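You operate a simulated robot arm through the tools that you are given. There is no shell and no other tool. Be economical: measure what you need, move in short steps, check, and stop when the job is done.

The job below is to be done with a simulated two-armed robot. You get a single attempt, and the scene is never put back.

Task
On the packing table, fold the blue cloth in half, so that its two short edges meet.

Only the result counts: the job must be done as asked and must still hold three seconds after the hand-in. Knocking over, shifting, dropping, spilling or breaking anything else fails it. Flat cloth is picked up by pressing the open fingertips on it (5 to 10 N) and closing them slowly along it; thin cloth reads only 2 to 8 mm in the jaws.

Robot
Two 7-joint arms with two-finger parallel grippers on one trunk, on a base that drives. Base frame: it is fixed to the floor where the robot stands at the start and does not move with it; the origin is under the middle of the robot, x ahead of it, y to its left, z up; the surface under the hand at the start is at about z = 850. Readings come in mm, degrees, newtons and seconds.
The left shoulder is at the start at [183, 171, 1081], the right one opposite. Places, roughly: packing table [700, 900, 800]. Payload 4.4 kg a hand.
The tool frame of a hand sits at the grasp point between the pads (the TCP): z along the fingers, y along the line on which they close. The tips reach 23 mm beyond it. The gripper opens to 94 mm. The fingers are 38 mm wide and 10 mm thick; the gripper's body (54 by 96 mm) begins 39 mm behind the TCP.
Orientation is that of the tool frame in the base frame, as [roll, pitch, yaw] about the fixed x, y, z axes, in that order (R = Rz(yaw) Ry(pitch) Rx(roll)). With the fingers straight down and closing along the base's y, the tool's x points along the base's -x, its y along +y and its z along -z.

Tools
- The arms move only by the tool servo_tool. It takes "left_moves", "right_moves" or both (then of equal length, played together; a hand with none holds still); each is a list of rows, each a list of 3 entries, a list of its own where there are three numbers: the shift along the tool's x, y, z in mm, then the turn, a rotation vector about the tool's x, y, z in degrees, then the opening, from 0 (shut) to 1 (fully open). In form: [[[dx, dy, dz], [wx, wy, wz], jaw], ...]. A call has 1 to 20 rows; each row is the pose to reach, as a shift and turn from the pose commanded when the call began, along the tool's axes at that moment. Each row takes 0.2 s and may step no farther than 50 mm and 8.6 degrees from the row before; otherwise, or with a gripper value out of range, the whole call is refused. Where a pose cannot be reached the arm comes as near as it can. A force on the tool above 40 N (or 10 N above the force at the start of the call, whichever is more), or a blocked arm, ends the call early, and 0.2 s more pass. Each finger travels about 72 mm/s and halts on what it meets, pressing with about 32 N; the grip force reading is that of the motor and also rises with nothing between the fingers. The clock runs only during rows and for 0.2 s after the last one: add rows that repeat a pose to give the fingers time. The reply holds the time, the measured pose of the TCP, the force on the tool along the base axes, the opening and the grip force, in the units named above and with some noise, with the torque about the TCP (base axes, N m) and any sound that the robot's microphone picked up.
- Cameras (640 x 400 px; columns grow to the right, rows downward): "scene" is now at [315.5, -10.3, 1211.9]; the picture's right is [-0.13, -0.99, 0.00], its down [-0.56, 0.08, -0.82] and it looks along [0.81, -0.11, -0.57] (base axes); focal length 214 px, centre (320, 200). "left" rides on the left gripper at [86, -16, -75] in its tool frame; the picture's right is [0.18, 0.98, 0.00], its down [-0.58, 0.11, -0.81] and it looks along [-0.79, 0.15, 0.59] (tool axes); focal length 243 px, centre (320, 200). "right" rides on the right gripper at [86, 16, -74] in its tool frame; the picture's right is [-0.18, 0.98, 0.00], its down [-0.58, -0.11, -0.81] and it looks along [-0.79, -0.15, 0.59] (tool axes); focal length 243 px, centre (320, 200). There is no depth. A picture from a camera that has moved, and an enlarged one, comes with that camera's place and axes in the base frame and with its lens.
- grab_frame(camera): a new picture of that camera. The clock stands still meanwhile.
- raise_lower(by): slides the trunk up (or, below 0, down) by that many mm; the arms and the scene camera ride with it, the base frame stays. It gives what a move gives, with no picture.
- steer(legs): drives the robot by 1 to 6 legs, each [ahead, left, turn to the left] in mm, mm and degrees, along the robot's own axes; the way and the turn of a leg run together, so that a leg with both is an arc; at most 1500 mm and 180 degrees a leg. The arms and the cameras ride along, it lands a little off, and it stops where it bumps. It gives what a move gives.
- turn_head(pan, tilt): turns the head with the scene camera to pan (to the left, within 80 degrees either way) and tilt (down, from -29 to 69), counted from straight ahead of the robot. It gives what a move gives.
- inspect(camera, box): a new picture of the part [left, top, right, bottom] of that camera's present view, enlarged. The clock stands still meanwhile.
- sign_off(): hands the job in; it is judged then, once.

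Work in short steps. Places have to be worked out from the pictures, the camera data and where the tool is seen: move nearer, look again, correct. Check each grasp and each placing, and mend what went wrong. You have 120 turns and 100 pictures in all, those below and enlarged ones among them. Open the grippers and draw the arms clear of the work before you hand the job in, unless the task says otherwise; then end with one line.

The tools are called as a command line: name --argument value ..., lists and objects as JSON in quotes. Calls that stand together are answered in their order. servo_tool: Moves the arms, as the interface text tells. Its arguments: {"type":"object","properties":{"left_moves":{"type":"array","items":{"type":"array"}},"right_moves":{"type":"array","items":{"type":"array"}}},"required":[]} The other tools are called the same way: raise_lower (by) slides the trunk up or down; steer (legs) drives the base; turn_head (pan, tilt) turns the head that bears the scene camera; grab_frame (camera) takes a picture; inspect (camera, box) takes an enlarged picture of a part of a camera's view; sign_off () hands the job in.

At the start:

```text
time: 0.0
left_tool_pos: [449.5, 96.6, 1095.0]
left_orientation: [-180.0, 0.0, -180.0]
left_contact_force: [0.5, 0.3, -0.5]
left_wrist_torque: [-0.01, 0.01, -0.01]
left_width: 93.9
left_finger_force: 0.0
right_tool_pos: [418.1, -368.3, 1079.0]
right_orientation: [-180.0, -0.1, -179.9]
right_contact_force: [-0.4, -0.5, -0.8]
right_wrist_torque: [0.02, 0.0, 0.01]
right_width: 94.0
right_finger_force: 0.1
trunk travel left (down, up): [-100.0, 288.0]
robot x, y, heading: [3.1, -2.8, 0.1]
head pan, tilt: [-7.7, 34.7]
```

scene: 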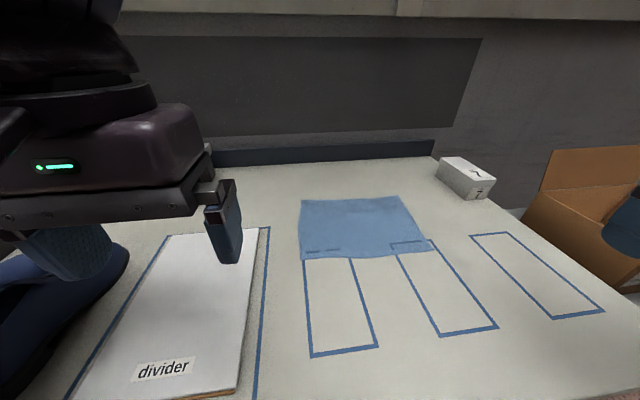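
right: 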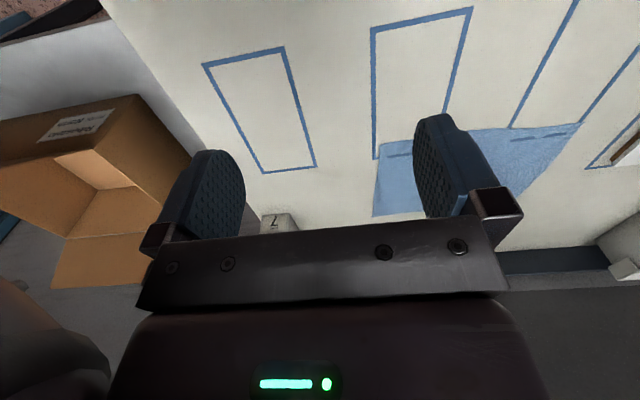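
left: 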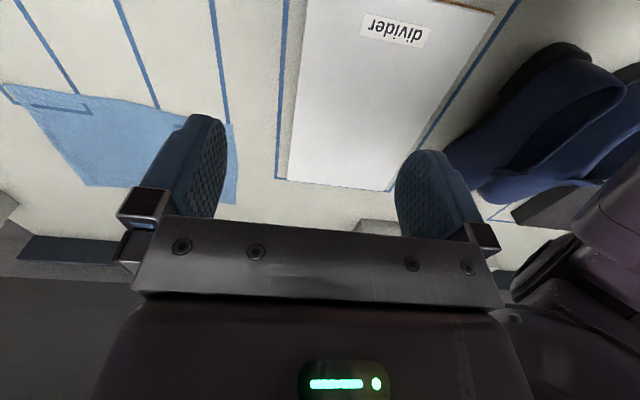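

The cloth in view sits near [700,-170], while the packing table is listed near [700,900]. I'll look left before deciding which cloth is meant.

turn_head --pan 60 --tilt 30

grab_frame --camera "scene"

```text
time: 1.4
left_tool_pos: [449.6, 95.8, 1094.5]
left_orientation: [-180.0, 0.0, -179.9]
left_contact_force: [-0.2, 0.4, 0.7]
left_wrist_torque: [0.01, -0.01, 0.01]
left_width: 94.0
left_finger_force: 0.0
right_tool_pos: [420.0, -367.6, 1078.7]
right_orientation: [180.0, 0.0, 179.9]
right_contact_force: [0.8, -0.2, 0.9]
right_wrist_torque: [-0.01, -0.03, 0.04]
right_width: 94.1
right_finger_force: 0.0
trunk travel left (down, up): [-100.0, 288.0]
robot x, y, heading: [0.5, 2.3, -0.0]
head pan, tilt: [60.0, 30.0]
```

```text
96 pictures are left
camera scene: at [273.3, 79.8, 1219.3], right [0.87, -0.5, 0.0], down [-0.25, -0.43, -0.87], along [0.43, 0.75, -0.5], focal length 214 px, centre (320, 200)
```

scene: 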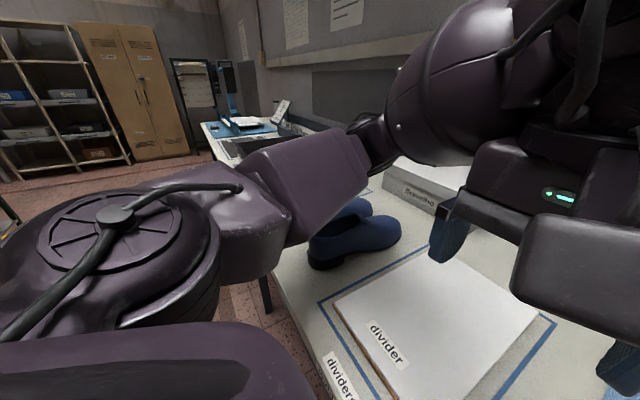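

I'll enlarge this to see how far this table goes and what's on the far one.

inspect --camera "scene" --box '[180, 60, 460, 235]'

turn_head --pan 25 --tilt 25

grab_frame --camera "scene"

```text
2.29 times, centred on (320, 148) of scene
camera zoom: at [273.3, 79.8, 1219.3], right [0.87, -0.5, 0.0], down [-0.25, -0.43, -0.87], along [0.43, 0.75, -0.5], focal length 490 px, centre (320, 320)
```

zoom: 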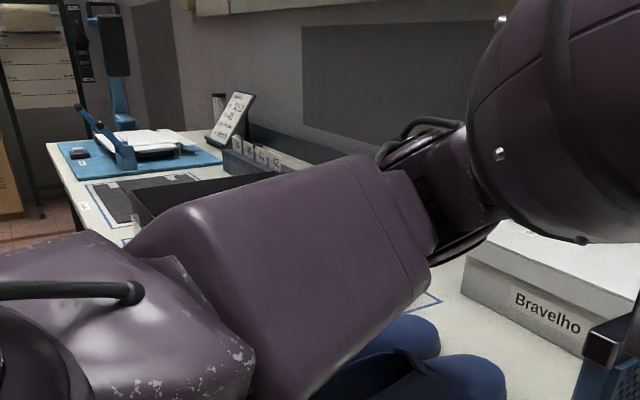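

```text
time: 2.4
left_tool_pos: [448.5, 95.7, 1093.0]
left_orientation: [180.0, 0.0, -179.9]
left_contact_force: [-0.3, -0.1, -0.7]
left_wrist_torque: [0.06, 0.01, -0.02]
left_width: 94.0
left_finger_force: 0.0
right_tool_pos: [418.2, -367.4, 1079.8]
right_orientation: [-180.0, -0.1, -180.0]
right_contact_force: [0.2, -0.5, 0.5]
right_wrist_torque: [0.0, 0.01, 0.01]
right_width: 94.0
right_finger_force: 0.0
trunk travel left (down, up): [-100.0, 288.0]
robot x, y, heading: [0.1, 0.6, 0.1]
head pan, tilt: [25.0, 25.0]
```

```text
94 pictures are left
camera scene: at [311.5, 40.5, 1227.3], right [0.42, -0.91, 0.0], down [-0.38, -0.18, -0.91], along [0.82, 0.38, -0.42], focal length 214 px, centre (320, 200)
```

scene: 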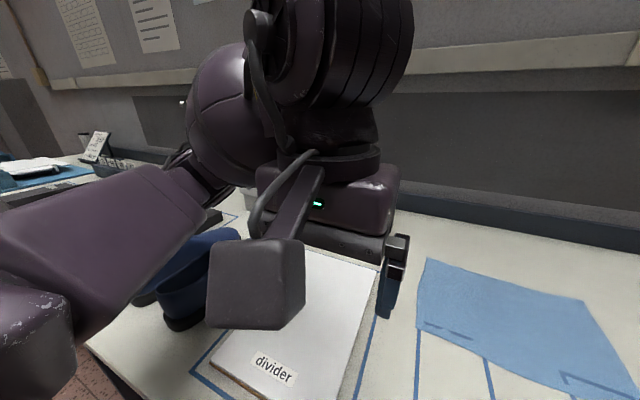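

The table is one long bench reaching far to the left, so the cloth in view is the right one. It's about 290 mm in y by 220 mm in x, with its short edges at y≈-20 and y≈-310. I'll move left and turn right so both hands can carry the right short edge without crossing arms.

steer --legs '[[0, 190, 0], [0, 0, -32]]'

turn_head --pan 0 --tilt 38

grab_frame --camera "scene"

```text
time: 6.3
left_tool_pos: [430.6, 30.2, 1093.6]
left_orientation: [-180.0, 0.1, 147.7]
left_contact_force: [-0.3, 0.2, -0.3]
left_wrist_torque: [0.0, -0.01, -0.02]
left_width: 93.9
left_finger_force: 0.1
right_tool_pos: [156.5, -343.6, 1079.2]
right_orientation: [-180.0, 0.0, 147.7]
right_contact_force: [0.2, 0.6, -0.4]
right_wrist_torque: [0.02, 0.02, 0.03]
right_width: 93.9
right_finger_force: 0.2
trunk travel left (down, up): [-100.0, 288.0]
robot x, y, heading: [0.9, 190.8, -32.2]
head pan, tilt: [25.0, 25.0]
```

```text
time: 7.2
left_tool_pos: [430.7, 32.6, 1092.9]
left_orientation: [-180.0, 0.0, 147.7]
left_contact_force: [1.2, 0.7, -0.5]
left_wrist_torque: [0.0, -0.01, 0.01]
left_width: 94.1
left_finger_force: 0.1
right_tool_pos: [156.1, -345.0, 1078.7]
right_orientation: [179.9, 0.0, 147.7]
right_contact_force: [0.3, 0.0, -0.8]
right_wrist_torque: [-0.02, 0.0, -0.01]
right_width: 93.9
right_finger_force: 0.1
trunk travel left (down, up): [-100.0, 288.0]
robot x, y, heading: [-1.1, 191.7, -32.1]
head pan, tilt: [0.0, 38.0]
```

```text
93 pictures are left
camera scene: at [265.4, 23.5, 1207.0], right [-0.53, -0.85, 0.0], down [-0.52, 0.33, -0.79], along [0.67, -0.42, -0.62], focal length 214 px, centre (320, 200)
```

scene: 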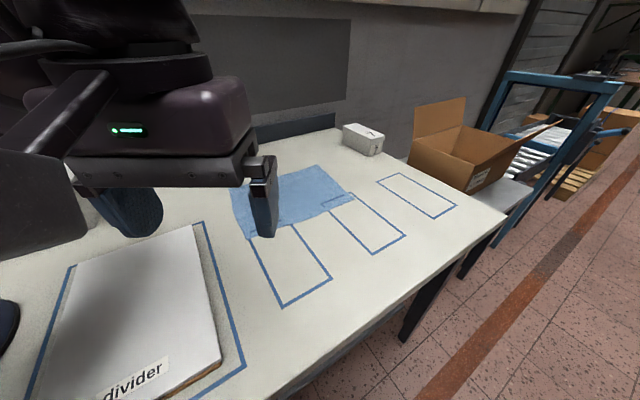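

Both hands are high and clear. I'll nudge the base about 35 mm closer to the table for reach.

steer --legs '[[30, 18, 0]]'

```text
time: 8.0
left_tool_pos: [466.1, 31.5, 1093.6]
left_orientation: [179.9, -0.1, 147.7]
left_contact_force: [0.5, 0.2, -0.3]
left_wrist_torque: [0.01, -0.01, 0.02]
left_width: 93.9
left_finger_force: 0.1
right_tool_pos: [191.5, -344.1, 1080.3]
right_orientation: [-179.8, 0.0, 147.7]
right_contact_force: [0.1, 0.2, -0.8]
right_wrist_torque: [0.01, 0.02, 0.01]
right_width: 94.0
right_finger_force: 0.0
trunk travel left (down, up): [-100.0, 288.0]
robot x, y, heading: [37.9, 187.6, -32.4]
head pan, tilt: [0.0, 38.0]
```

Now I'll bring both hands above the right-hand corners (left to the far one, right to the near one) at about z=1000, turned so the jaws close along base y.

servo_tool --left_moves '[[[-36, -7, 8], [0, 0, -2.7], 0.5], [[-73, -14, 16], [0, 0, -5.4], 0.5], [[-109, -20, 24], [0, 0, -8.1], 0.5], [[-145, -27, 31], [0, 0, -10.8], 0.5], [[-181, -34, 39], [0, 0, -13.5], 0.5], [[-218, -41, 47], [0, 0, -16.2], 0.5], [[-254, -47, 55], [0, 0, -18.8], 0.5], [[-290, -54, 63], [0, 0, -21.5], 0.5], [[-326, -61, 71], [0, 0, -24.2], 0.5], [[-363, -68, 78], [0, 0, -26.9], 0.5], [[-399, -74, 86], [0, 0, -29.6], 0.5], [[-435, -81, 94], [0, 0, -32.3], 0.5], [[-435, -81, 94], [0, 0, -32.3], 0.5]]' --right_moves '[[[-26, 22, 7], [0, 0, -2.7], 0.5], [[-53, 44, 13], [0, 0, -5.4], 0.5], [[-79, 66, 20], [0, 0, -8.1], 0.5], [[-105, 88, 27], [0, 0, -10.8], 0.5], [[-132, 110, 33], [0, 0, -13.5], 0.5], [[-158, 132, 40], [0, 0, -16.2], 0.5], [[-184, 154, 47], [0, 0, -18.8], 0.5], [[-211, 176, 53], [0, 0, -21.5], 0.5], [[-237, 198, 60], [0, 0, -24.2], 0.5], [[-263, 220, 67], [0, 0, -26.9], 0.5], [[-290, 242, 73], [0, 0, -29.6], 0.5], [[-316, 264, 80], [0, 0, -32.3], 0.5], [[-316, 264, 80], [0, 0, -32.3], 0.5]]'

grab_frame --camera "scene"

grab_frame --camera "left"

grab_frame --camera "right"

```text
time: 10.8
left_tool_pos: [791.7, -268.5, 999.2]
left_orientation: [179.9, -0.1, -180.0]
left_contact_force: [0.8, -0.9, -0.1]
left_wrist_torque: [-0.02, 0.01, -0.01]
left_width: 46.9
left_finger_force: 0.0
right_tool_pos: [519.7, -326.4, 1007.4]
right_orientation: [-179.9, 0.1, 179.9]
right_contact_force: [0.5, 0.6, 0.3]
right_wrist_torque: [-0.03, 0.01, 0.02]
right_width: 46.9
right_finger_force: 0.1
right hand out of reach, approached as far as the arm can: row 10, 11, 12, 13
trunk travel left (down, up): [-100.0, 288.0]
robot x, y, heading: [32.2, 190.1, -32.3]
head pan, tilt: [0.0, 38.0]
```

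```text
92 pictures are left
camera scene: at [300.5, 23.4, 1207.0], right [-0.53, -0.85, 0.0], down [-0.52, 0.33, -0.79], along [0.67, -0.42, -0.62], focal length 214 px, centre (320, 200)
```

scene: 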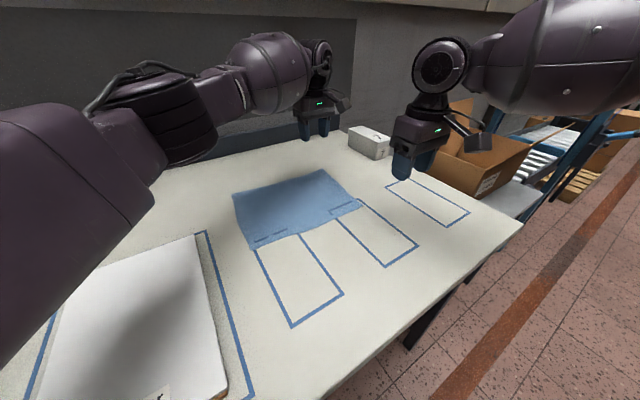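

```text
91 pictures are left
camera left: at [703.9, -285.3, 1073.8], right [-0.18, 0.98, 0.0], down [0.58, 0.11, 0.81], along [0.79, 0.15, -0.59], focal length 243 px, centre (320, 200)
```

left: 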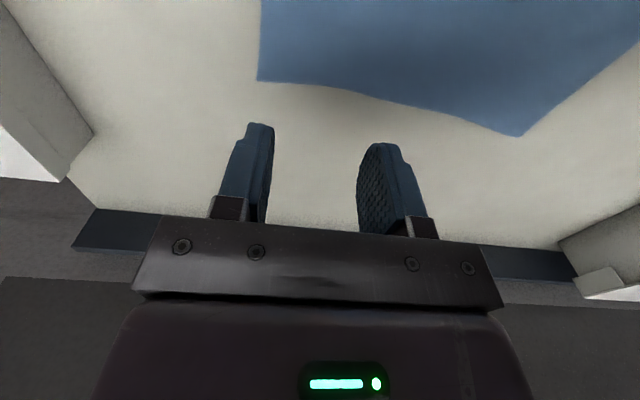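

```text
90 pictures are left
camera right: at [431.7, -308.5, 1080.5], right [0.19, 0.98, 0.0], down [0.58, -0.11, 0.81], along [0.79, -0.15, -0.59], focal length 243 px, centre (320, 200)
```

right: 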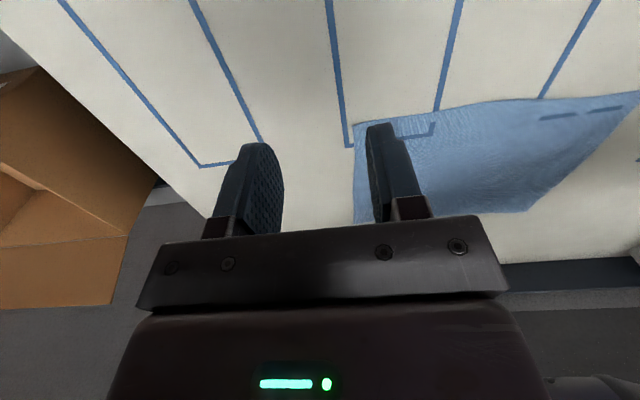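

The left hand reached its spot. The right arm stopped short with the 32° twist, so I'll turn it back to its robot-aligned yaw, which closes diagonally across the near corner (about [610,-302]), and then advance.

servo_tool --right_moves '[[[0, 0, 0], [0, 0, 8], 0.5], [[0, 0, 0], [0, 0, 16], 0.5], [[0, 0, 10], [0, 0, 24], 0.5], [[-20, 6, 15], [0, 0, 32], 0.5], [[-40, 13, 25], [0, 0, 32], 0.5], [[-60, 20, 35], [0, 0, 32], 0.5], [[-80, 26, 47], [0, 0, 32], 0.5], [[-80, 26, 47], [0, 0, 32], 0.5]]'

```text
time: 12.6
left_tool_pos: [789.9, -268.1, 1001.6]
left_orientation: [179.9, 0.1, 180.0]
left_contact_force: [0.1, 0.1, 0.1]
left_wrist_torque: [-0.01, -0.02, 0.0]
left_width: 47.0
left_finger_force: 0.1
right_tool_pos: [518.5, -340.3, 971.8]
right_orientation: [-180.0, 0.1, 148.0]
right_contact_force: [-0.5, 0.3, -0.6]
right_wrist_torque: [-0.02, 0.0, 0.0]
right_width: 47.1
right_finger_force: 0.0
right hand out of reach, approached as far as the arm can: row 4, 5, 6, 7, 8
trunk travel left (down, up): [-100.0, 288.0]
robot x, y, heading: [36.3, 189.2, -31.8]
head pan, tilt: [0.0, 38.0]
```

The right arm is stuck at about 690 mm forward even with no twist, so its joint configuration may be the cause. I'll look at the arm.

turn_head --pan -25 --tilt 15

grab_frame --camera "scene"

```text
time: 13.5
left_tool_pos: [788.5, -269.2, 999.2]
left_orientation: [180.0, 0.0, 180.0]
left_contact_force: [0.1, 0.3, -0.6]
left_wrist_torque: [-0.03, 0.02, -0.01]
left_width: 46.9
left_finger_force: 0.1
right_tool_pos: [518.6, -339.5, 971.6]
right_orientation: [180.0, 0.0, 148.0]
right_contact_force: [-1.4, -0.2, -0.1]
right_wrist_torque: [0.03, -0.03, 0.01]
right_width: 47.1
right_finger_force: 0.0
trunk travel left (down, up): [-100.0, 288.0]
robot x, y, heading: [36.8, 186.9, -32.4]
head pan, tilt: [-25.0, 15.0]
```

```text
89 pictures are left
camera scene: at [277.6, -9.9, 1243.5], right [-0.84, -0.54, 0.0], down [-0.14, 0.22, -0.97], along [0.52, -0.81, -0.26], focal length 214 px, centre (320, 200)
```

scene: 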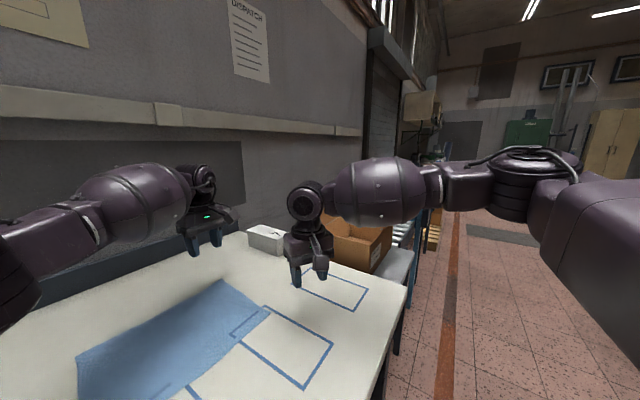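

The right elbow is swung far out. I'll route the right hand inward at a shorter reach first, then push it forward.

servo_tool --right_moves '[[[30, 20, 0], [0, 0, 0], 0.5], [[60, 45, 0], [0, 0, 0], 0.5], [[90, 70, 0], [0, 0, 0], 0.5], [[90, 95, 0], [0, 0, 0], 0.5], [[65, 95, 0], [0, 0, 0], 0.5], [[40, 95, 0], [0, 0, 0], 0.5], [[15, 95, 0], [0, 0, 0], 0.5], [[-10, 90, 0], [0, 0, 0], 0.5], [[-35, 85, 0], [0, 0, 0], 0.5], [[-35, 85, 0], [0, 0, 0], 0.5]]'

```text
time: 15.7
left_tool_pos: [789.2, -268.8, 1000.1]
left_orientation: [180.0, -0.1, 180.0]
left_contact_force: [-0.1, -0.4, -0.4]
left_wrist_torque: [-0.04, -0.01, 0.0]
left_width: 47.1
left_finger_force: 0.0
right_tool_pos: [511.3, -323.9, 964.7]
right_orientation: [-180.0, 0.1, 147.8]
right_contact_force: [-1.0, -0.7, 0.2]
right_wrist_torque: [-0.01, -0.03, 0.0]
right_width: 47.2
right_finger_force: 0.1
right hand out of reach, approached as far as the arm can: row 3, 4, 5, 6, 7, 8, 9, 10
trunk travel left (down, up): [-100.0, 288.0]
robot x, y, heading: [36.0, 190.8, -32.4]
head pan, tilt: [-25.0, 15.0]
```

The right hand won't go further inward than about -180 mm in the robot frame. I'll test whether yawing it the other way (toward 120°) frees it.

servo_tool --right_moves '[[[5, 0, 0], [0, 0, 8], 0.5], [[5, 0, 0], [0, 0, 16], 0.5], [[5, 0, 0], [0, 0, 24], 0.5], [[0, 20, 0], [0, 0, 28], 0.5], [[-20, 40, 0], [0, 0, 28], 0.5], [[-50, 60, 0], [0, 0, 28], 0.5], [[-70, 70, 0], [0, 0, 28], 0.5], [[-70, 70, 0], [0, 0, 28], 0.5]]'

```text
time: 17.5
left_tool_pos: [790.2, -269.1, 998.5]
left_orientation: [180.0, 0.0, -179.9]
left_contact_force: [-0.4, -0.2, -0.3]
left_wrist_torque: [0.02, 0.04, 0.03]
left_width: 47.0
left_finger_force: 0.1
right_tool_pos: [513.8, -331.1, 962.1]
right_orientation: [180.0, 0.0, 120.1]
right_contact_force: [-0.3, 1.1, 1.0]
right_wrist_torque: [-0.03, 0.02, 0.03]
right_width: 47.0
right_finger_force: 0.0
right hand out of reach, approached as far as the arm can: row 4, 5, 6, 7, 8
trunk travel left (down, up): [-100.0, 288.0]
robot x, y, heading: [33.9, 190.6, -32.1]
head pan, tilt: [-25.0, 15.0]
```

Yaw isn't the limit. I'll test pure forward motion to tell a lateral limit from a reach limit.

servo_tool --right_moves '[[[-20, -15, -20], [0, 0, -8], 0.5], [[-35, -15, -20], [0, 0, -16], 0.5], [[-70, -20, -20], [0, 0, -24], 0.5], [[-110, -30, -20], [0, 0, -28], 0.5], [[-110, -30, -20], [0, 0, -28], 0.5]]'

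```text
time: 18.7
left_tool_pos: [789.5, -269.3, 1001.4]
left_orientation: [-180.0, 0.1, -180.0]
left_contact_force: [0.8, 0.2, -0.1]
left_wrist_torque: [-0.03, 0.02, 0.02]
left_width: 46.7
left_finger_force: 0.1
right_tool_pos: [537.4, -449.7, 988.4]
right_orientation: [180.0, 0.2, 147.9]
right_contact_force: [0.9, 1.0, 0.2]
right_wrist_torque: [0.01, 0.03, -0.03]
right_width: 47.1
right_finger_force: 0.1
right hand out of reach, approached as far as the arm can: row 4, 5
trunk travel left (down, up): [-100.0, 288.0]
robot x, y, heading: [31.5, 191.2, -32.5]
head pan, tilt: [-25.0, 15.0]
```

The stopping points all lie about 280 mm from the left hand, so it looks like clearance between the two wrists. I'll tilt the right hand 30° so its wrist leans back, then retry toward the near corner.

servo_tool --right_moves '[[[0, 0, 0], [0, -7, 0], 0.5], [[0, 0, 0], [0, -14, 0], 0.5], [[10, 10, 5], [0, -21, 0], 0.5], [[15, 45, 10], [0, -28, 0], 0.5], [[20, 80, 15], [0, -32, 0], 0.5], [[22, 115, 20], [0, -32, 0], 0.5], [[23, 145, 28], [0, -32, 0], 0.5], [[23, 145, 28], [0, -32, 0], 0.5]]'

grab_frame --camera "scene"

```text
time: 20.5
left_tool_pos: [790.0, -269.9, 999.0]
left_orientation: [-180.0, 0.0, -180.0]
left_contact_force: [0.1, -0.5, 0.7]
left_wrist_torque: [0.01, 0.0, -0.01]
left_width: 46.9
left_finger_force: 0.1
right_tool_pos: [568.5, -344.4, 967.4]
right_orientation: [-180.0, 32.1, 147.9]
right_contact_force: [-0.2, 0.0, -0.3]
right_wrist_torque: [-0.02, 0.0, -0.03]
right_width: 47.0
right_finger_force: 0.1
right hand out of reach, approached as far as the arm can: row 6, 7, 8
trunk travel left (down, up): [-100.0, 288.0]
robot x, y, heading: [35.1, 186.7, -32.3]
head pan, tilt: [-25.0, 15.0]
```

```text
88 pictures are left
camera scene: at [277.7, -10.2, 1243.5], right [-0.84, -0.54, 0.0], down [-0.14, 0.22, -0.97], along [0.52, -0.81, -0.26], focal length 214 px, centre (320, 200)
```

scene: 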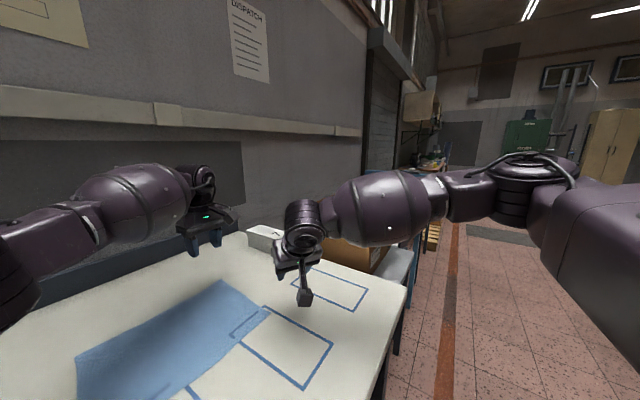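

Tilting helped: the right hand now reaches 233 mm from the left. I'll tilt the right to 45° and the left 15° outward, then dry-run both over their corners at z≈960.

servo_tool --left_moves '[[[-8, -12, 8], [0, 4, 0], 0.5], [[-17, -24, 16], [0, 8, 0], 0.5], [[-25, -35, 24], [0, 12, 0], 0.5], [[-25, -35, 32], [0, 15, 0], 0.5], [[-25, -35, 39], [0, 15, 0], 0.5], [[-25, -35, 39], [0, 15, 0], 0.5], [[-25, -35, 39], [0, 15, 0], 0.5]]' --right_moves '[[[0, 0, 0], [0, -5, 0], 0.5], [[0, 0, 0], [0, -10, 0], 0.5], [[0, 5, 0], [0, -13, 0], 0.5], [[-2, 25, 4], [0, -13, 0], 0.5], [[-5, 45, 8], [0, -13, 0], 0.5], [[-7, 61, 13], [0, -13, 0], 0.5], [[-7, 61, 13], [0, -13, 0], 0.5]]'

```text
time: 22.1
left_tool_pos: [779.7, -267.5, 964.0]
left_orientation: [179.9, -15.0, 179.9]
left_contact_force: [0.8, 0.2, 0.5]
left_wrist_torque: [-0.01, 0.01, 0.01]
left_width: 47.1
left_finger_force: 0.0
left hand out of reach, approached as far as the arm can: row 1, 2, 3, 4, 5, 6, 7
right_tool_pos: [572.8, -332.4, 965.6]
right_orientation: [-180.0, 44.9, 148.0]
right_contact_force: [0.0, 0.9, 0.5]
right_wrist_torque: [0.01, 0.0, -0.05]
right_width: 47.0
right_finger_force: 0.1
right hand out of reach, approached as far as the arm can: row 4, 5, 6, 7
trunk travel left (down, up): [-100.0, 288.0]
robot x, y, heading: [32.9, 190.2, -32.3]
head pan, tilt: [-25.0, 15.0]
```

The left hand is at its own reach limit here, so the base must sit further right. The arms ride with the base, so I can grasp both corners, then lift with the trunk and carry by driving. I'll shift the base about 90 mm to the right now.

steer --legs '[[48, -76, 0]]'

turn_head --pan 0 --tilt 38

```text
time: 23.4
left_tool_pos: [779.3, -358.0, 962.5]
left_orientation: [-180.0, -15.0, -179.9]
left_contact_force: [-0.4, -0.2, 0.8]
left_wrist_torque: [0.03, -0.02, 0.04]
left_width: 47.2
left_finger_force: 0.1
right_tool_pos: [573.4, -421.9, 965.6]
right_orientation: [-180.0, 45.0, 148.0]
right_contact_force: [0.4, 0.5, -0.1]
right_wrist_torque: [-0.04, 0.03, 0.05]
right_width: 47.1
right_finger_force: 0.1
trunk travel left (down, up): [-100.0, 288.0]
robot x, y, heading: [36.8, 96.4, -32.5]
head pan, tilt: [-25.0, 15.0]
```

```text
time: 24.3
left_tool_pos: [779.4, -358.2, 961.9]
left_orientation: [180.0, -15.0, 179.9]
left_contact_force: [0.8, 0.6, -0.2]
left_wrist_torque: [-0.04, -0.02, 0.0]
left_width: 47.1
left_finger_force: 0.1
right_tool_pos: [573.3, -421.4, 966.9]
right_orientation: [-180.0, 45.0, 148.0]
right_contact_force: [-0.7, 0.5, -0.9]
right_wrist_torque: [-0.02, 0.0, 0.02]
right_width: 47.0
right_finger_force: 0.1
trunk travel left (down, up): [-100.0, 288.0]
robot x, y, heading: [35.1, 100.3, -32.3]
head pan, tilt: [0.0, 38.0]
```

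Now moving both hands over their corners: left to about [815,-308], right to about [615,-300].

servo_tool --left_moves '[[[-12, 17, -3], [0, 0, 0], 0.5], [[-24, 34, -6], [0, 0, 0], 0.5], [[-35, 50, -9], [0, 0, 0], 0.5], [[-35, 50, -9], [0, 0, 0], 0.5], [[-35, 50, -9], [0, 0, 0], 0.5], [[-35, 50, -9], [0, 0, 0], 0.5]]' --right_moves '[[[5, 25, -3], [0, 0, 0], 0.5], [[10, 50, -6], [0, 0, 0], 0.5], [[15, 75, -9], [0, 0, 0], 0.5], [[20, 100, -13], [0, 0, 0], 0.5], [[24, 125, -16], [0, 0, 0], 0.5], [[24, 125, -16], [0, 0, 0], 0.5]]'

grab_frame --camera "scene"

```text
time: 25.7
left_tool_pos: [815.2, -308.4, 962.2]
left_orientation: [-180.0, -15.0, 179.9]
left_contact_force: [0.3, 0.2, -0.6]
left_wrist_torque: [0.01, 0.03, 0.01]
left_width: 46.7
left_finger_force: 0.1
right_tool_pos: [540.6, -378.8, 965.6]
right_orientation: [-180.0, 45.0, 147.9]
right_contact_force: [1.1, -0.3, 0.1]
right_wrist_torque: [0.0, 0.01, -0.02]
right_width: 46.8
right_finger_force: 0.1
right hand out of reach, approached as far as the arm can: row 1, 2, 3, 4, 5, 6
trunk travel left (down, up): [-100.0, 288.0]
robot x, y, heading: [32.6, 100.4, -32.5]
head pan, tilt: [0.0, 38.0]
```

```text
87 pictures are left
camera scene: at [300.2, -67.0, 1206.9], right [-0.54, -0.84, 0.0], down [-0.52, 0.33, -0.79], along [0.67, -0.42, -0.62], focal length 214 px, centre (320, 200)
```

scene: 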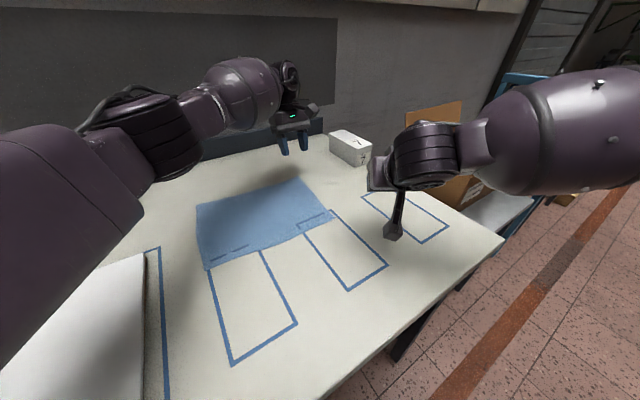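

The right limit isn't hand spacing; the arm seems stuck in an elbow-out posture. I'll pull the right hand back near the body, untilt it, bring it inward there, and then extend.

servo_tool --right_moves '[[[17, 0, -31], [0, 7.5, 0], 0.5], [[33, 0, -61], [0, 15, 0], 0.5], [[50, 0, -92], [0, 22.5, 0], 0.5], [[66, 0, -123], [0, 30, 0], 0.5], [[83, 0, -153], [0, 37.5, 0], 0.5], [[99, 0, -184], [0, 45, 0], 0.5], [[99, 0, -184], [0, 45, 0], 0.5]]'

servo_tool --right_moves '[[[10, 30, 0], [0, 0, 0], 0.5], [[20, 60, 0], [0, 0, 0], 0.5], [[30, 90, 0], [0, 0, 0], 0.5], [[30, 120, 0], [0, 0, 0], 0.5], [[30, 120, 0], [0, 0, 0], 0.5]]'

```text
time: 27.3
left_tool_pos: [815.3, -307.5, 961.1]
left_orientation: [-179.9, -15.0, 180.0]
left_contact_force: [0.6, 0.1, 0.0]
left_wrist_torque: [0.01, -0.02, 0.03]
left_width: 46.7
left_finger_force: 0.1
right_tool_pos: [372.1, -274.5, 1026.5]
right_orientation: [-179.9, -0.1, 147.9]
right_contact_force: [-0.8, -0.4, -0.2]
right_wrist_torque: [-0.01, -0.01, -0.04]
right_width: 47.1
right_finger_force: 0.0
trunk travel left (down, up): [-100.0, 288.0]
robot x, y, heading: [37.3, 97.4, -32.6]
head pan, tilt: [0.0, 38.0]
```

```text
time: 28.5
left_tool_pos: [815.2, -307.4, 961.3]
left_orientation: [-179.9, -15.0, 180.0]
left_contact_force: [0.4, -0.2, 0.1]
left_wrist_torque: [-0.01, 0.03, 0.03]
left_width: 47.3
left_finger_force: 0.0
right_tool_pos: [381.0, -234.2, 1027.3]
right_orientation: [-180.0, 0.1, 147.9]
right_contact_force: [-0.3, 0.6, 0.1]
right_wrist_torque: [0.01, -0.01, 0.01]
right_width: 47.2
right_finger_force: 0.0
right hand out of reach, approached as far as the arm can: row 2, 3, 4, 5
trunk travel left (down, up): [-100.0, 288.0]
robot x, y, heading: [36.5, 100.4, -32.9]
head pan, tilt: [0.0, 38.0]
```

I'll test directly whether the left arm is the obstacle: move it away to the left, then retry the right inward.

servo_tool --left_moves '[[[15, 38, -1], [0, -2, 0], 0.5], [[30, 77, -2], [0, -4, 0], 0.5], [[45, 115, -3], [0, -6, 0], 0.5], [[60, 154, -4], [0, -8, 0], 0.5], [[76, 192, -5], [0, -10, 0], 0.5], [[91, 230, -6], [0, -12, 0], 0.5], [[106, 269, -8], [0, -14, 0], 0.5], [[121, 307, -9], [0, -15, 0], 0.5], [[121, 307, -9], [0, -15, 0], 0.5]]'

servo_tool --right_moves '[[[-30, 20, 0], [0, 0, 0], 0.5], [[-60, 40, 0], [0, 0, 0], 0.5], [[-90, 40, 0], [0, 0, 0], 0.5], [[-120, 40, 0], [0, 0, 0], 0.5], [[-160, 40, 0], [0, 0, 0], 0.5], [[-200, 40, 0], [0, 0, 0], 0.5], [[-200, 40, 0], [0, 0, 0], 0.5]]'

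```text
time: 30.5
left_tool_pos: [701.5, -1.3, 1000.1]
left_orientation: [-180.0, -0.1, 179.9]
left_contact_force: [0.4, -0.4, -0.6]
left_wrist_torque: [0.05, -0.01, 0.0]
left_width: 47.0
left_finger_force: 0.0
right_tool_pos: [381.0, -234.0, 1026.1]
right_orientation: [-179.9, 0.0, 147.8]
right_contact_force: [-0.1, -1.2, 0.4]
right_wrist_torque: [0.0, 0.01, -0.01]
right_width: 47.1
right_finger_force: 0.1
trunk travel left (down, up): [-100.0, 288.0]
robot x, y, heading: [32.3, 102.6, -32.0]
head pan, tilt: [0.0, 38.0]
```

```text
time: 32.1
left_tool_pos: [700.8, 0.2, 1001.2]
left_orientation: [-179.9, 0.0, -180.0]
left_contact_force: [0.0, 0.8, -0.3]
left_wrist_torque: [-0.03, -0.02, 0.06]
left_width: 47.0
left_finger_force: 0.1
right_tool_pos: [475.7, -333.7, 1008.2]
right_orientation: [-179.9, 0.0, 148.0]
right_contact_force: [-0.2, 0.6, 0.6]
right_wrist_torque: [-0.04, 0.03, -0.02]
right_width: 46.6
right_finger_force: 0.1
right hand out of reach, approached as far as the arm can: row 1, 2, 3, 4, 5, 6, 7
trunk travel left (down, up): [-100.0, 288.0]
robot x, y, heading: [31.9, 100.1, -32.3]
head pan, tilt: [0.0, 38.0]
```

The left arm's position doesn't matter, so the right has a fixed inward limit while the left can reach across. A heading near -20° with the base at about [68,79] should suit both, so I'll drive there.

steer --legs '[[0, 0, 12.3], [39, -8, 0]]'

```text
time: 33.8
left_tool_pos: [740.4, 122.0, 1000.7]
left_orientation: [-180.0, 0.0, -167.8]
left_contact_force: [0.0, -0.8, -0.1]
left_wrist_torque: [0.02, -0.01, 0.0]
left_width: 47.0
left_finger_force: 0.1
right_tool_pos: [590.8, -251.7, 1006.1]
right_orientation: [-180.0, 0.0, 160.2]
right_contact_force: [1.2, -1.3, -0.6]
right_wrist_torque: [0.01, 0.03, -0.03]
right_width: 46.9
right_finger_force: 0.1
trunk travel left (down, up): [-100.0, 288.0]
robot x, y, heading: [70.4, 79.5, -20.0]
head pan, tilt: [0.0, 38.0]
```

The base landed cleanly at [70,80] with heading -20°. First I'll put the right hand over the near corner, then bring the left across to the far corner.

servo_tool --right_moves '[[[-15, -12, 20], [0, 0, 0], 0.35], [[-30, -24, 40], [0, 0, 0], 0.35], [[-45, -35, 60], [0, 0, 0], 0.35], [[-45, -35, 70], [0, 0, 0], 0.35], [[-45, -35, 70], [0, 0, 0], 0.35]]'

servo_tool --left_moves '[[[2, -43, 0], [0, 0, 2], 0.35], [[5, -85, 0], [0, 0, 4], 0.35], [[7, -128, 0], [0, 0, 6], 0.35], [[10, -170, 0], [0, 0, 8], 0.35], [[12, -213, 0], [0, 0, 10], 0.35], [[15, -256, 10], [0, 0, 12], 0.35], [[17, -298, 20], [0, 0, 14], 0.35], [[20, -341, 30], [0, 0, 16], 0.35], [[22, -383, 40], [0, 0, 17], 0.35], [[25, -415, 50], [0, 0, 17], 0.35], [[25, -426, 71], [0, 0, 17], 0.35], [[25, -426, 71], [0, 0, 17], 0.35]]'

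grab_frame --camera "scene"

grab_frame --camera "left"

grab_frame --camera "right"

```text
time: 35.0
left_tool_pos: [741.1, 122.6, 1001.4]
left_orientation: [180.0, 0.0, -167.8]
left_contact_force: [-0.9, -0.6, 0.1]
left_wrist_torque: [0.02, -0.02, 0.0]
left_width: 46.9
left_finger_force: 0.0
right_tool_pos: [621.9, -299.2, 937.3]
right_orientation: [-179.9, 0.2, 160.2]
right_contact_force: [0.3, -1.2, 0.5]
right_wrist_torque: [0.0, 0.0, -0.05]
right_width: 33.1
right_finger_force: 0.0
trunk travel left (down, up): [-100.0, 288.0]
robot x, y, heading: [67.1, 77.2, -20.3]
head pan, tilt: [0.0, 38.0]
```

```text
time: 37.6
left_tool_pos: [806.2, -298.9, 930.2]
left_orientation: [-179.9, 0.1, 175.4]
left_contact_force: [0.5, 0.2, -0.3]
left_wrist_torque: [-0.01, -0.02, 0.0]
left_width: 33.0
left_finger_force: 0.1
right_tool_pos: [621.0, -300.4, 936.4]
right_orientation: [179.9, 0.2, 160.2]
right_contact_force: [0.4, -0.1, 0.1]
right_wrist_torque: [0.01, -0.01, 0.0]
right_width: 33.0
right_finger_force: 0.0
trunk travel left (down, up): [-100.0, 288.0]
robot x, y, heading: [67.7, 79.2, -20.1]
head pan, tilt: [0.0, 38.0]
```

```text
86 pictures are left
camera scene: at [363.1, -26.8, 1207.2], right [-0.34, -0.94, 0.0], down [-0.58, 0.21, -0.79], along [0.74, -0.27, -0.62], focal length 214 px, centre (320, 200)
```

scene: 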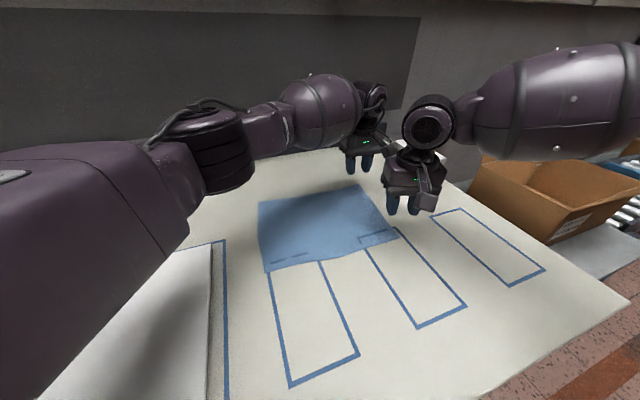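

```text
85 pictures are left
camera left: at [719.0, -307.7, 1004.2], right [-0.1, 0.99, 0.0], down [0.59, 0.06, 0.81], along [0.8, 0.08, -0.59], focal length 243 px, centre (320, 200)
```

left: 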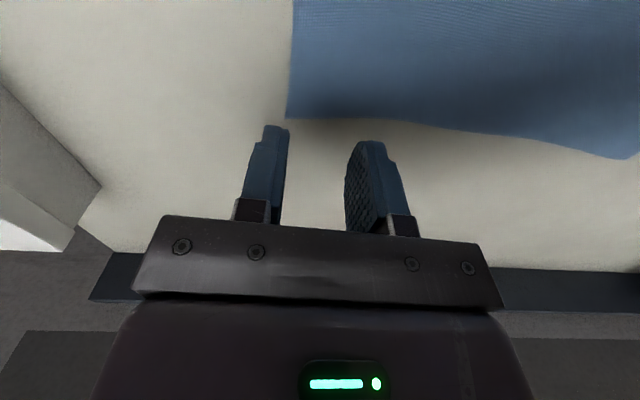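

```text
84 pictures are left
camera right: at [544.9, -253.9, 1010.4], right [0.51, 0.86, 0.0], down [0.51, -0.3, 0.81], along [0.7, -0.41, -0.59], focal length 243 px, centre (320, 200)
```

right: 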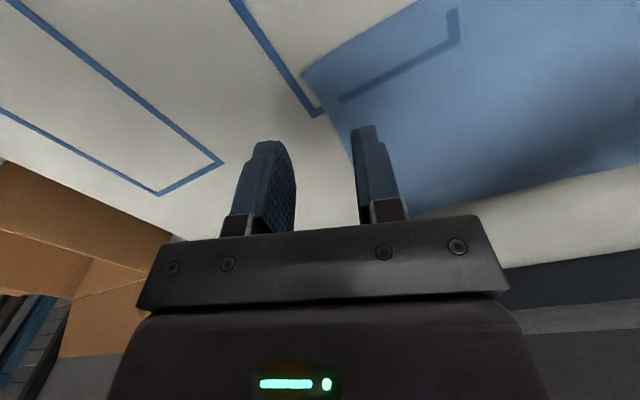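

Both hands fit, 186 mm apart. The right-hand edge runs from the near corner [609,-305] to the far one [828,-322]. I'll center the jaws astride it and descend to TCP z≈885.

servo_tool --left_moves '[[[-1, -10, 15], [0, 0, 0], 0.35], [[-1.5, -19, 30], [0, 0, 0], 0.35], [[-1.5, -19, 45], [0, 0, 0], 0.35], [[-1.5, -19, 45], [0, 0, 0], 0.35]]' --right_moves '[[[-4, -1, 17], [0, 0, 0], 0.35], [[-8, -1.4, 34], [0, 0, 0], 0.35], [[-8, -1.4, 51], [0, 0, 0], 0.35], [[-8, -1.4, 51], [0, 0, 0], 0.35]]'

grab_frame --camera "left"

grab_frame --camera "right"

inspect --camera "scene" --box '[240, 100, 500, 263]'

```text
time: 38.6
left_tool_pos: [806.6, -319.4, 884.7]
left_orientation: [-180.0, 0.0, 175.3]
left_contact_force: [-1.5, -0.2, 0.3]
left_wrist_torque: [0.0, 0.04, -0.05]
left_width: 32.8
left_finger_force: 0.1
right_tool_pos: [624.2, -312.1, 906.2]
right_orientation: [-180.0, 0.1, 160.0]
right_contact_force: [0.2, -0.2, 0.3]
right_wrist_torque: [-0.01, 0.0, 0.01]
right_width: 33.0
right_finger_force: 0.1
right hand out of reach, approached as far as the arm can: row 1, 2, 3, 4
trunk travel left (down, up): [-100.0, 288.0]
robot x, y, heading: [68.2, 80.2, -20.2]
head pan, tilt: [0.0, 38.0]
```

```text
83 pictures are left
camera left: at [719.0, -327.6, 959.6], right [-0.1, 0.99, 0.0], down [0.59, 0.06, 0.81], along [0.8, 0.08, -0.59], focal length 243 px, centre (320, 200)
```

left: 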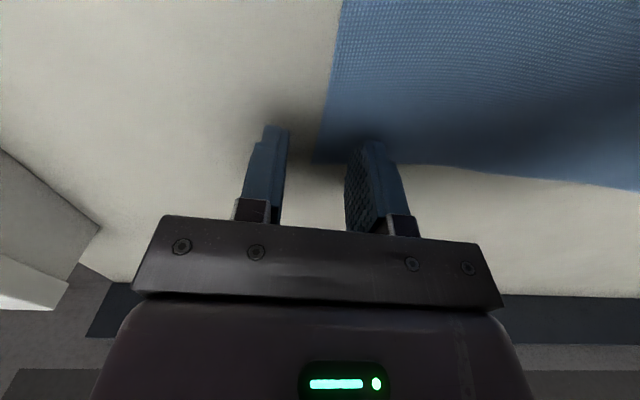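

```text
82 pictures are left
camera right: at [547.6, -266.8, 979.5], right [0.51, 0.86, 0.0], down [0.51, -0.3, 0.81], along [0.7, -0.41, -0.59], focal length 243 px, centre (320, 200)
```

right: 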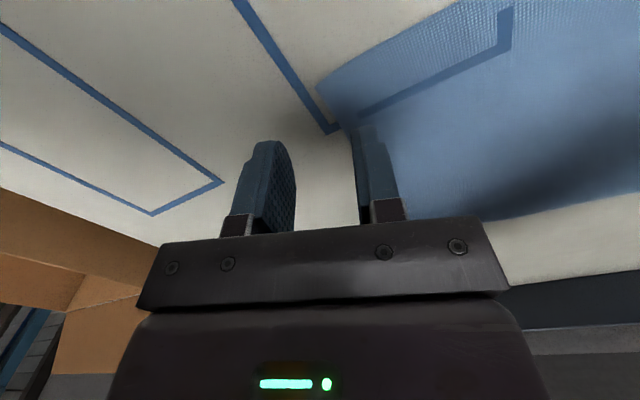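

```text
2.45 times, centred on (370, 182) of scene
camera zoom: at [363.3, -27.0, 1207.1], right [-0.34, -0.94, 0.0], down [-0.58, 0.21, -0.79], along [0.74, -0.27, -0.62], focal length 526 px, centre (197, 245)
```

zoom: 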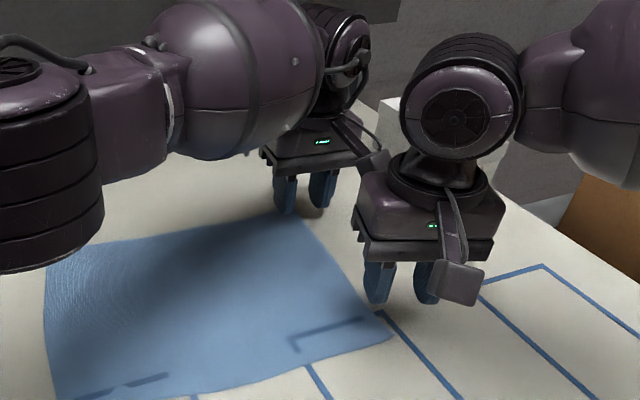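

The right arm's inward limit tightens as it goes lower, so I'll raise both hands 70 mm relative to the body and lower the trunk 60 mm. That gives the same height over the table with higher arm posture.

servo_tool --left_moves '[[[0, 0, -25], [0, 0, 0], 0.35], [[0, 0, -50], [0, 0, 0], 0.35], [[0, 0, -70], [0, 0, 0], 0.35], [[0, 0, -70], [0, 0, 0], 0.35]]' --right_moves '[[[0, 0, -20], [0, 0, 0], 0.35], [[0, 0, -40], [0, 0, 0], 0.35], [[0, 0, -50], [0, 0, 0], 0.35], [[0, 0, -50], [0, 0, 0], 0.35]]'

raise_lower --by -60

```text
time: 39.6
left_tool_pos: [807.3, -317.3, 954.3]
left_orientation: [-180.0, 0.1, 175.2]
left_contact_force: [0.6, -0.4, -0.5]
left_wrist_torque: [0.0, 0.01, 0.02]
left_width: 32.9
left_finger_force: 0.0
right_tool_pos: [625.1, -312.9, 954.5]
right_orientation: [-179.9, -0.1, 160.3]
right_contact_force: [0.4, -0.4, -0.7]
right_wrist_torque: [0.02, -0.01, 0.02]
right_width: 32.9
right_finger_force: 0.0
trunk travel left (down, up): [-100.0, 288.0]
robot x, y, heading: [68.9, 79.6, -20.0]
head pan, tilt: [0.0, 38.0]
```

```text
time: 40.6
left_tool_pos: [804.4, -317.7, 898.7]
left_orientation: [180.0, 0.2, 175.2]
left_contact_force: [-0.4, 0.6, 0.6]
left_wrist_torque: [0.03, 0.0, -0.02]
left_width: 32.9
left_finger_force: 0.0
right_tool_pos: [622.7, -312.4, 898.9]
right_orientation: [-180.0, 0.3, 160.2]
right_contact_force: [-0.2, 0.1, 1.6]
right_wrist_torque: [-0.02, -0.03, -0.02]
right_width: 33.0
right_finger_force: 0.0
trunk travel left (down, up): [-40.0, 348.0]
robot x, y, heading: [69.4, 80.3, -20.0]
head pan, tilt: [0.0, 38.0]
```

Trunk is down. Now aligning the right jaws to about [628,-305] and bringing both to TCP z≈881.

servo_tool --left_moves '[[[0, 0, 6], [0, 0, 0], 0.35], [[0, 0, 12], [0, 0, 0], 0.35], [[0, 0, 18], [0, 0, 0], 0.35], [[0, 0, 18], [0, 0, 0], 0.35]]' --right_moves '[[[-2, 8, 0], [0, 0, 0], 0.35], [[-2, 8, 9], [0, 0, 0], 0.35], [[-2, 8, 18], [0, 0, 0], 0.35], [[-2, 8, 18], [0, 0, 0], 0.35]]'

grab_frame --camera "left"

grab_frame --camera "right"

```text
time: 41.6
left_tool_pos: [806.1, -317.5, 877.9]
left_orientation: [-180.0, 0.1, 175.2]
left_contact_force: [0.4, -0.4, 0.7]
left_wrist_torque: [0.03, -0.03, 0.03]
left_width: 32.9
left_finger_force: 0.1
right_tool_pos: [628.2, -306.4, 878.9]
right_orientation: [180.0, 0.1, 160.1]
right_contact_force: [-0.7, 0.5, -0.1]
right_wrist_torque: [-0.03, 0.01, 0.02]
right_width: 33.0
right_finger_force: 0.0
trunk travel left (down, up): [-40.0, 348.0]
robot x, y, heading: [68.9, 80.2, -19.8]
head pan, tilt: [0.0, 38.0]
```

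```text
80 pictures are left
camera left: at [718.6, -327.1, 952.1], right [-0.1, 0.99, 0.0], down [0.59, 0.06, 0.81], along [0.8, 0.08, -0.59], focal length 243 px, centre (320, 200)
```

left: 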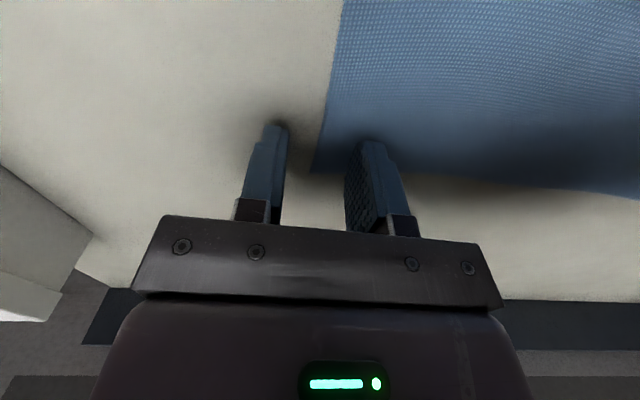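

```text
79 pictures are left
camera right: at [552.4, -260.0, 951.8], right [0.51, 0.86, 0.0], down [0.51, -0.3, 0.81], along [0.7, -0.41, -0.59], focal length 243 px, centre (320, 200)
```

right: 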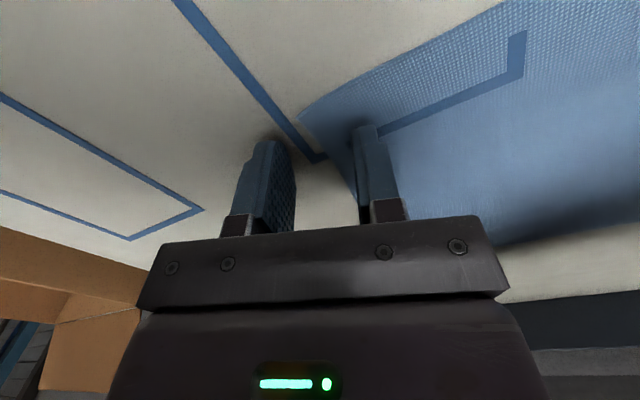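

The cloth edge runs between the fingers on both hands. I'll shift the right 4 mm further onto the cloth and feel down in small steps.

servo_tool --left_moves '[[[0, 1, 1.5], [0, 0, 0], 0.35], [[0, 1, 3], [0, 0, 0], 0.35], [[0, 1, 4.5], [0, 0, 0], 0.35], [[0, 1, 4.5], [0, 0, 0], 0.35]]' --right_moves '[[[0, 4, 1.5], [0, 0, 0], 0.35], [[0, 4, 3], [0, 0, 0], 0.35], [[0, 4, 4.5], [0, 0, 0], 0.35], [[0, 4, 4.5], [0, 0, 0], 0.35]]'

```text
time: 42.6
left_tool_pos: [807.3, -317.1, 874.2]
left_orientation: [-179.8, 0.0, 175.2]
left_contact_force: [1.1, 0.0, 6.6]
left_wrist_torque: [0.17, -0.05, 0.0]
left_width: 33.1
left_finger_force: 0.2
right_tool_pos: [630.7, -301.6, 872.7]
right_orientation: [180.0, 0.2, 160.3]
right_contact_force: [-0.3, -1.0, 0.4]
right_wrist_torque: [0.01, 0.02, -0.02]
right_width: 33.0
right_finger_force: 0.1
trunk travel left (down, up): [-40.0, 348.0]
robot x, y, heading: [68.6, 82.7, -20.0]
head pan, tilt: [0.0, 38.0]
```

The left is pressing at 6.6 N. The right isn't in contact yet, so I'll lower it a little more.

servo_tool --right_moves '[[[0, 0, 1], [0, 0, 0], 0.35], [[0, 0, 2], [0, 0, 0], 0.35], [[0, 0, 2], [0, 0, 0], 0.35]]'

```text
time: 43.4
left_tool_pos: [805.5, -316.8, 874.6]
left_orientation: [-180.0, 0.1, 175.2]
left_contact_force: [0.7, -0.2, 1.4]
left_wrist_torque: [0.06, 0.01, -0.01]
left_width: 32.7
left_finger_force: 0.0
right_tool_pos: [630.5, -302.7, 872.9]
right_orientation: [179.8, 0.3, 160.1]
right_contact_force: [0.2, -1.1, 21.0]
right_wrist_torque: [0.43, 0.06, -0.02]
right_width: 32.3
right_finger_force: 0.0
trunk travel left (down, up): [-40.0, 348.0]
robot x, y, heading: [67.4, 82.0, -19.8]
head pan, tilt: [0.0, 38.0]
```

The contact is stiff. I'll ease the right up 1 mm and the left down 0.5 mm.

servo_tool --left_moves '[[[0, 0, 0.5], [0, 0, 0], 0.35], [[0, 0, 0.5], [0, 0, 0], 0.35]]' --right_moves '[[[0, 0, -1], [0, 0, 0], 0.35], [[0, 0, -1], [0, 0, 0], 0.35]]'

```text
time: 44.0
left_tool_pos: [805.6, -316.5, 874.2]
left_orientation: [-179.9, 0.1, 175.2]
left_contact_force: [-0.3, -0.7, 4.4]
left_wrist_torque: [0.1, -0.03, 0.01]
left_width: 32.8
left_finger_force: 0.1
right_tool_pos: [629.9, -302.5, 875.0]
right_orientation: [180.0, 0.2, 160.2]
right_contact_force: [3.5, -1.7, 19.7]
right_wrist_torque: [0.41, -0.06, -0.07]
right_width: 32.8
right_finger_force: 0.1
trunk travel left (down, up): [-40.0, 348.0]
robot x, y, heading: [66.1, 82.2, -20.2]
head pan, tilt: [0.0, 38.0]
```

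servo_tool --left_moves '[[[0, 0, 0.3], [0, 0, 0], 0.35], [[0, 0, 0.3], [0, 0, 0], 0.35]]' --right_moves '[[[0, 0, -1], [0, 0, 0], 0.35], [[0, 0, -1], [0, 0, 0], 0.35]]'

```text
time: 44.6
left_tool_pos: [805.8, -317.8, 874.2]
left_orientation: [-179.9, 0.2, 175.2]
left_contact_force: [0.9, -0.3, 12.1]
left_wrist_torque: [0.28, -0.12, -0.02]
left_width: 32.9
left_finger_force: 0.1
right_tool_pos: [629.4, -301.1, 874.2]
right_orientation: [-179.9, 0.0, 160.4]
right_contact_force: [1.9, -0.8, 9.9]
right_wrist_torque: [0.22, -0.05, -0.03]
right_width: 33.0
right_finger_force: 0.4
trunk travel left (down, up): [-40.0, 348.0]
robot x, y, heading: [67.4, 82.8, -20.4]
head pan, tilt: [0.0, 38.0]
```

Both hands are pressing at about 10–12 N. Now I'll close slowly along the cloth.

servo_tool --left_moves '[[[0, 0, 0], [0, 0, 0], 0.32], [[0, 0, 0], [0, 0, 0], 0.29], [[0, 0, 0], [0, 0, 0], 0.26], [[0, 0, 0], [0, 0, 0], 0.23], [[0, 0, 0], [0, 0, 0], 0.2], [[0, 0, 0], [0, 0, 0], 0.17], [[0, 0, 0], [0, 0, 0], 0.14], [[0, 0, 0], [0, 0, 0], 0.11], [[0, 0, 0], [0, 0, 0], 0.08], [[0, 0, 0], [0, 0, 0], 0.05], [[0, 0, 0], [0, 0, 0], 0.02], [[0, 0, 0], [0, 0, 0], 0], [[0, 0, 0], [0, 0, 0], 0], [[0, 0, 0], [0, 0, 0], 0]]' --right_moves '[[[0, 0, 0], [0, 0, 0], 0.32], [[0, 0, 0], [0, 0, 0], 0.29], [[0, 0, 0], [0, 0, 0], 0.26], [[0, 0, 0], [0, 0, 0], 0.23], [[0, 0, 0], [0, 0, 0], 0.2], [[0, 0, 0], [0, 0, 0], 0.17], [[0, 0, 0], [0, 0, 0], 0.14], [[0, 0, 0], [0, 0, 0], 0.11], [[0, 0, 0], [0, 0, 0], 0.08], [[0, 0, 0], [0, 0, 0], 0.05], [[0, 0, 0], [0, 0, 0], 0.02], [[0, 0, 0], [0, 0, 0], 0], [[0, 0, 0], [0, 0, 0], 0], [[0, 0, 0], [0, 0, 0], 0]]'

grab_frame --camera "left"

grab_frame --camera "right"

```text
time: 47.6
left_tool_pos: [805.6, -315.6, 874.6]
left_orientation: [-179.9, 0.1, 175.2]
left_contact_force: [0.1, 2.9, 22.4]
left_wrist_torque: [0.18, -0.1, 0.0]
left_width: 1.8
left_finger_force: 31.9
right_tool_pos: [629.0, -301.5, 874.9]
right_orientation: [-179.9, 0.2, 160.2]
right_contact_force: [0.6, 0.7, -0.1]
right_wrist_torque: [-0.03, -0.01, -0.04]
right_width: 2.2
right_finger_force: 31.7
trunk travel left (down, up): [-40.0, 348.0]
robot x, y, heading: [70.8, 83.3, -20.1]
head pan, tilt: [0.0, 38.0]
```

```text
78 pictures are left
camera left: at [717.7, -325.4, 948.2], right [-0.1, 0.99, 0.0], down [0.59, 0.06, 0.81], along [0.8, 0.08, -0.59], focal length 243 px, centre (320, 200)
```

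left: 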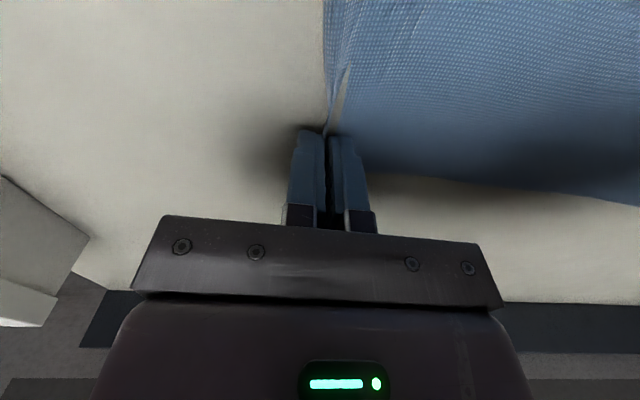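

```text
77 pictures are left
camera right: at [552.8, -255.5, 948.2], right [0.51, 0.86, 0.0], down [0.51, -0.3, 0.81], along [0.7, -0.41, -0.59], focal length 243 px, centre (320, 200)
```

right: 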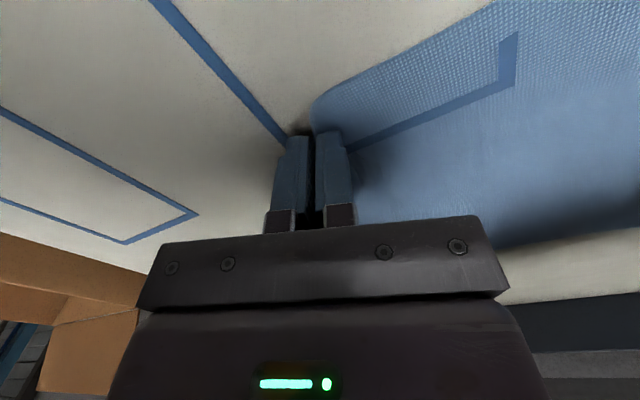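

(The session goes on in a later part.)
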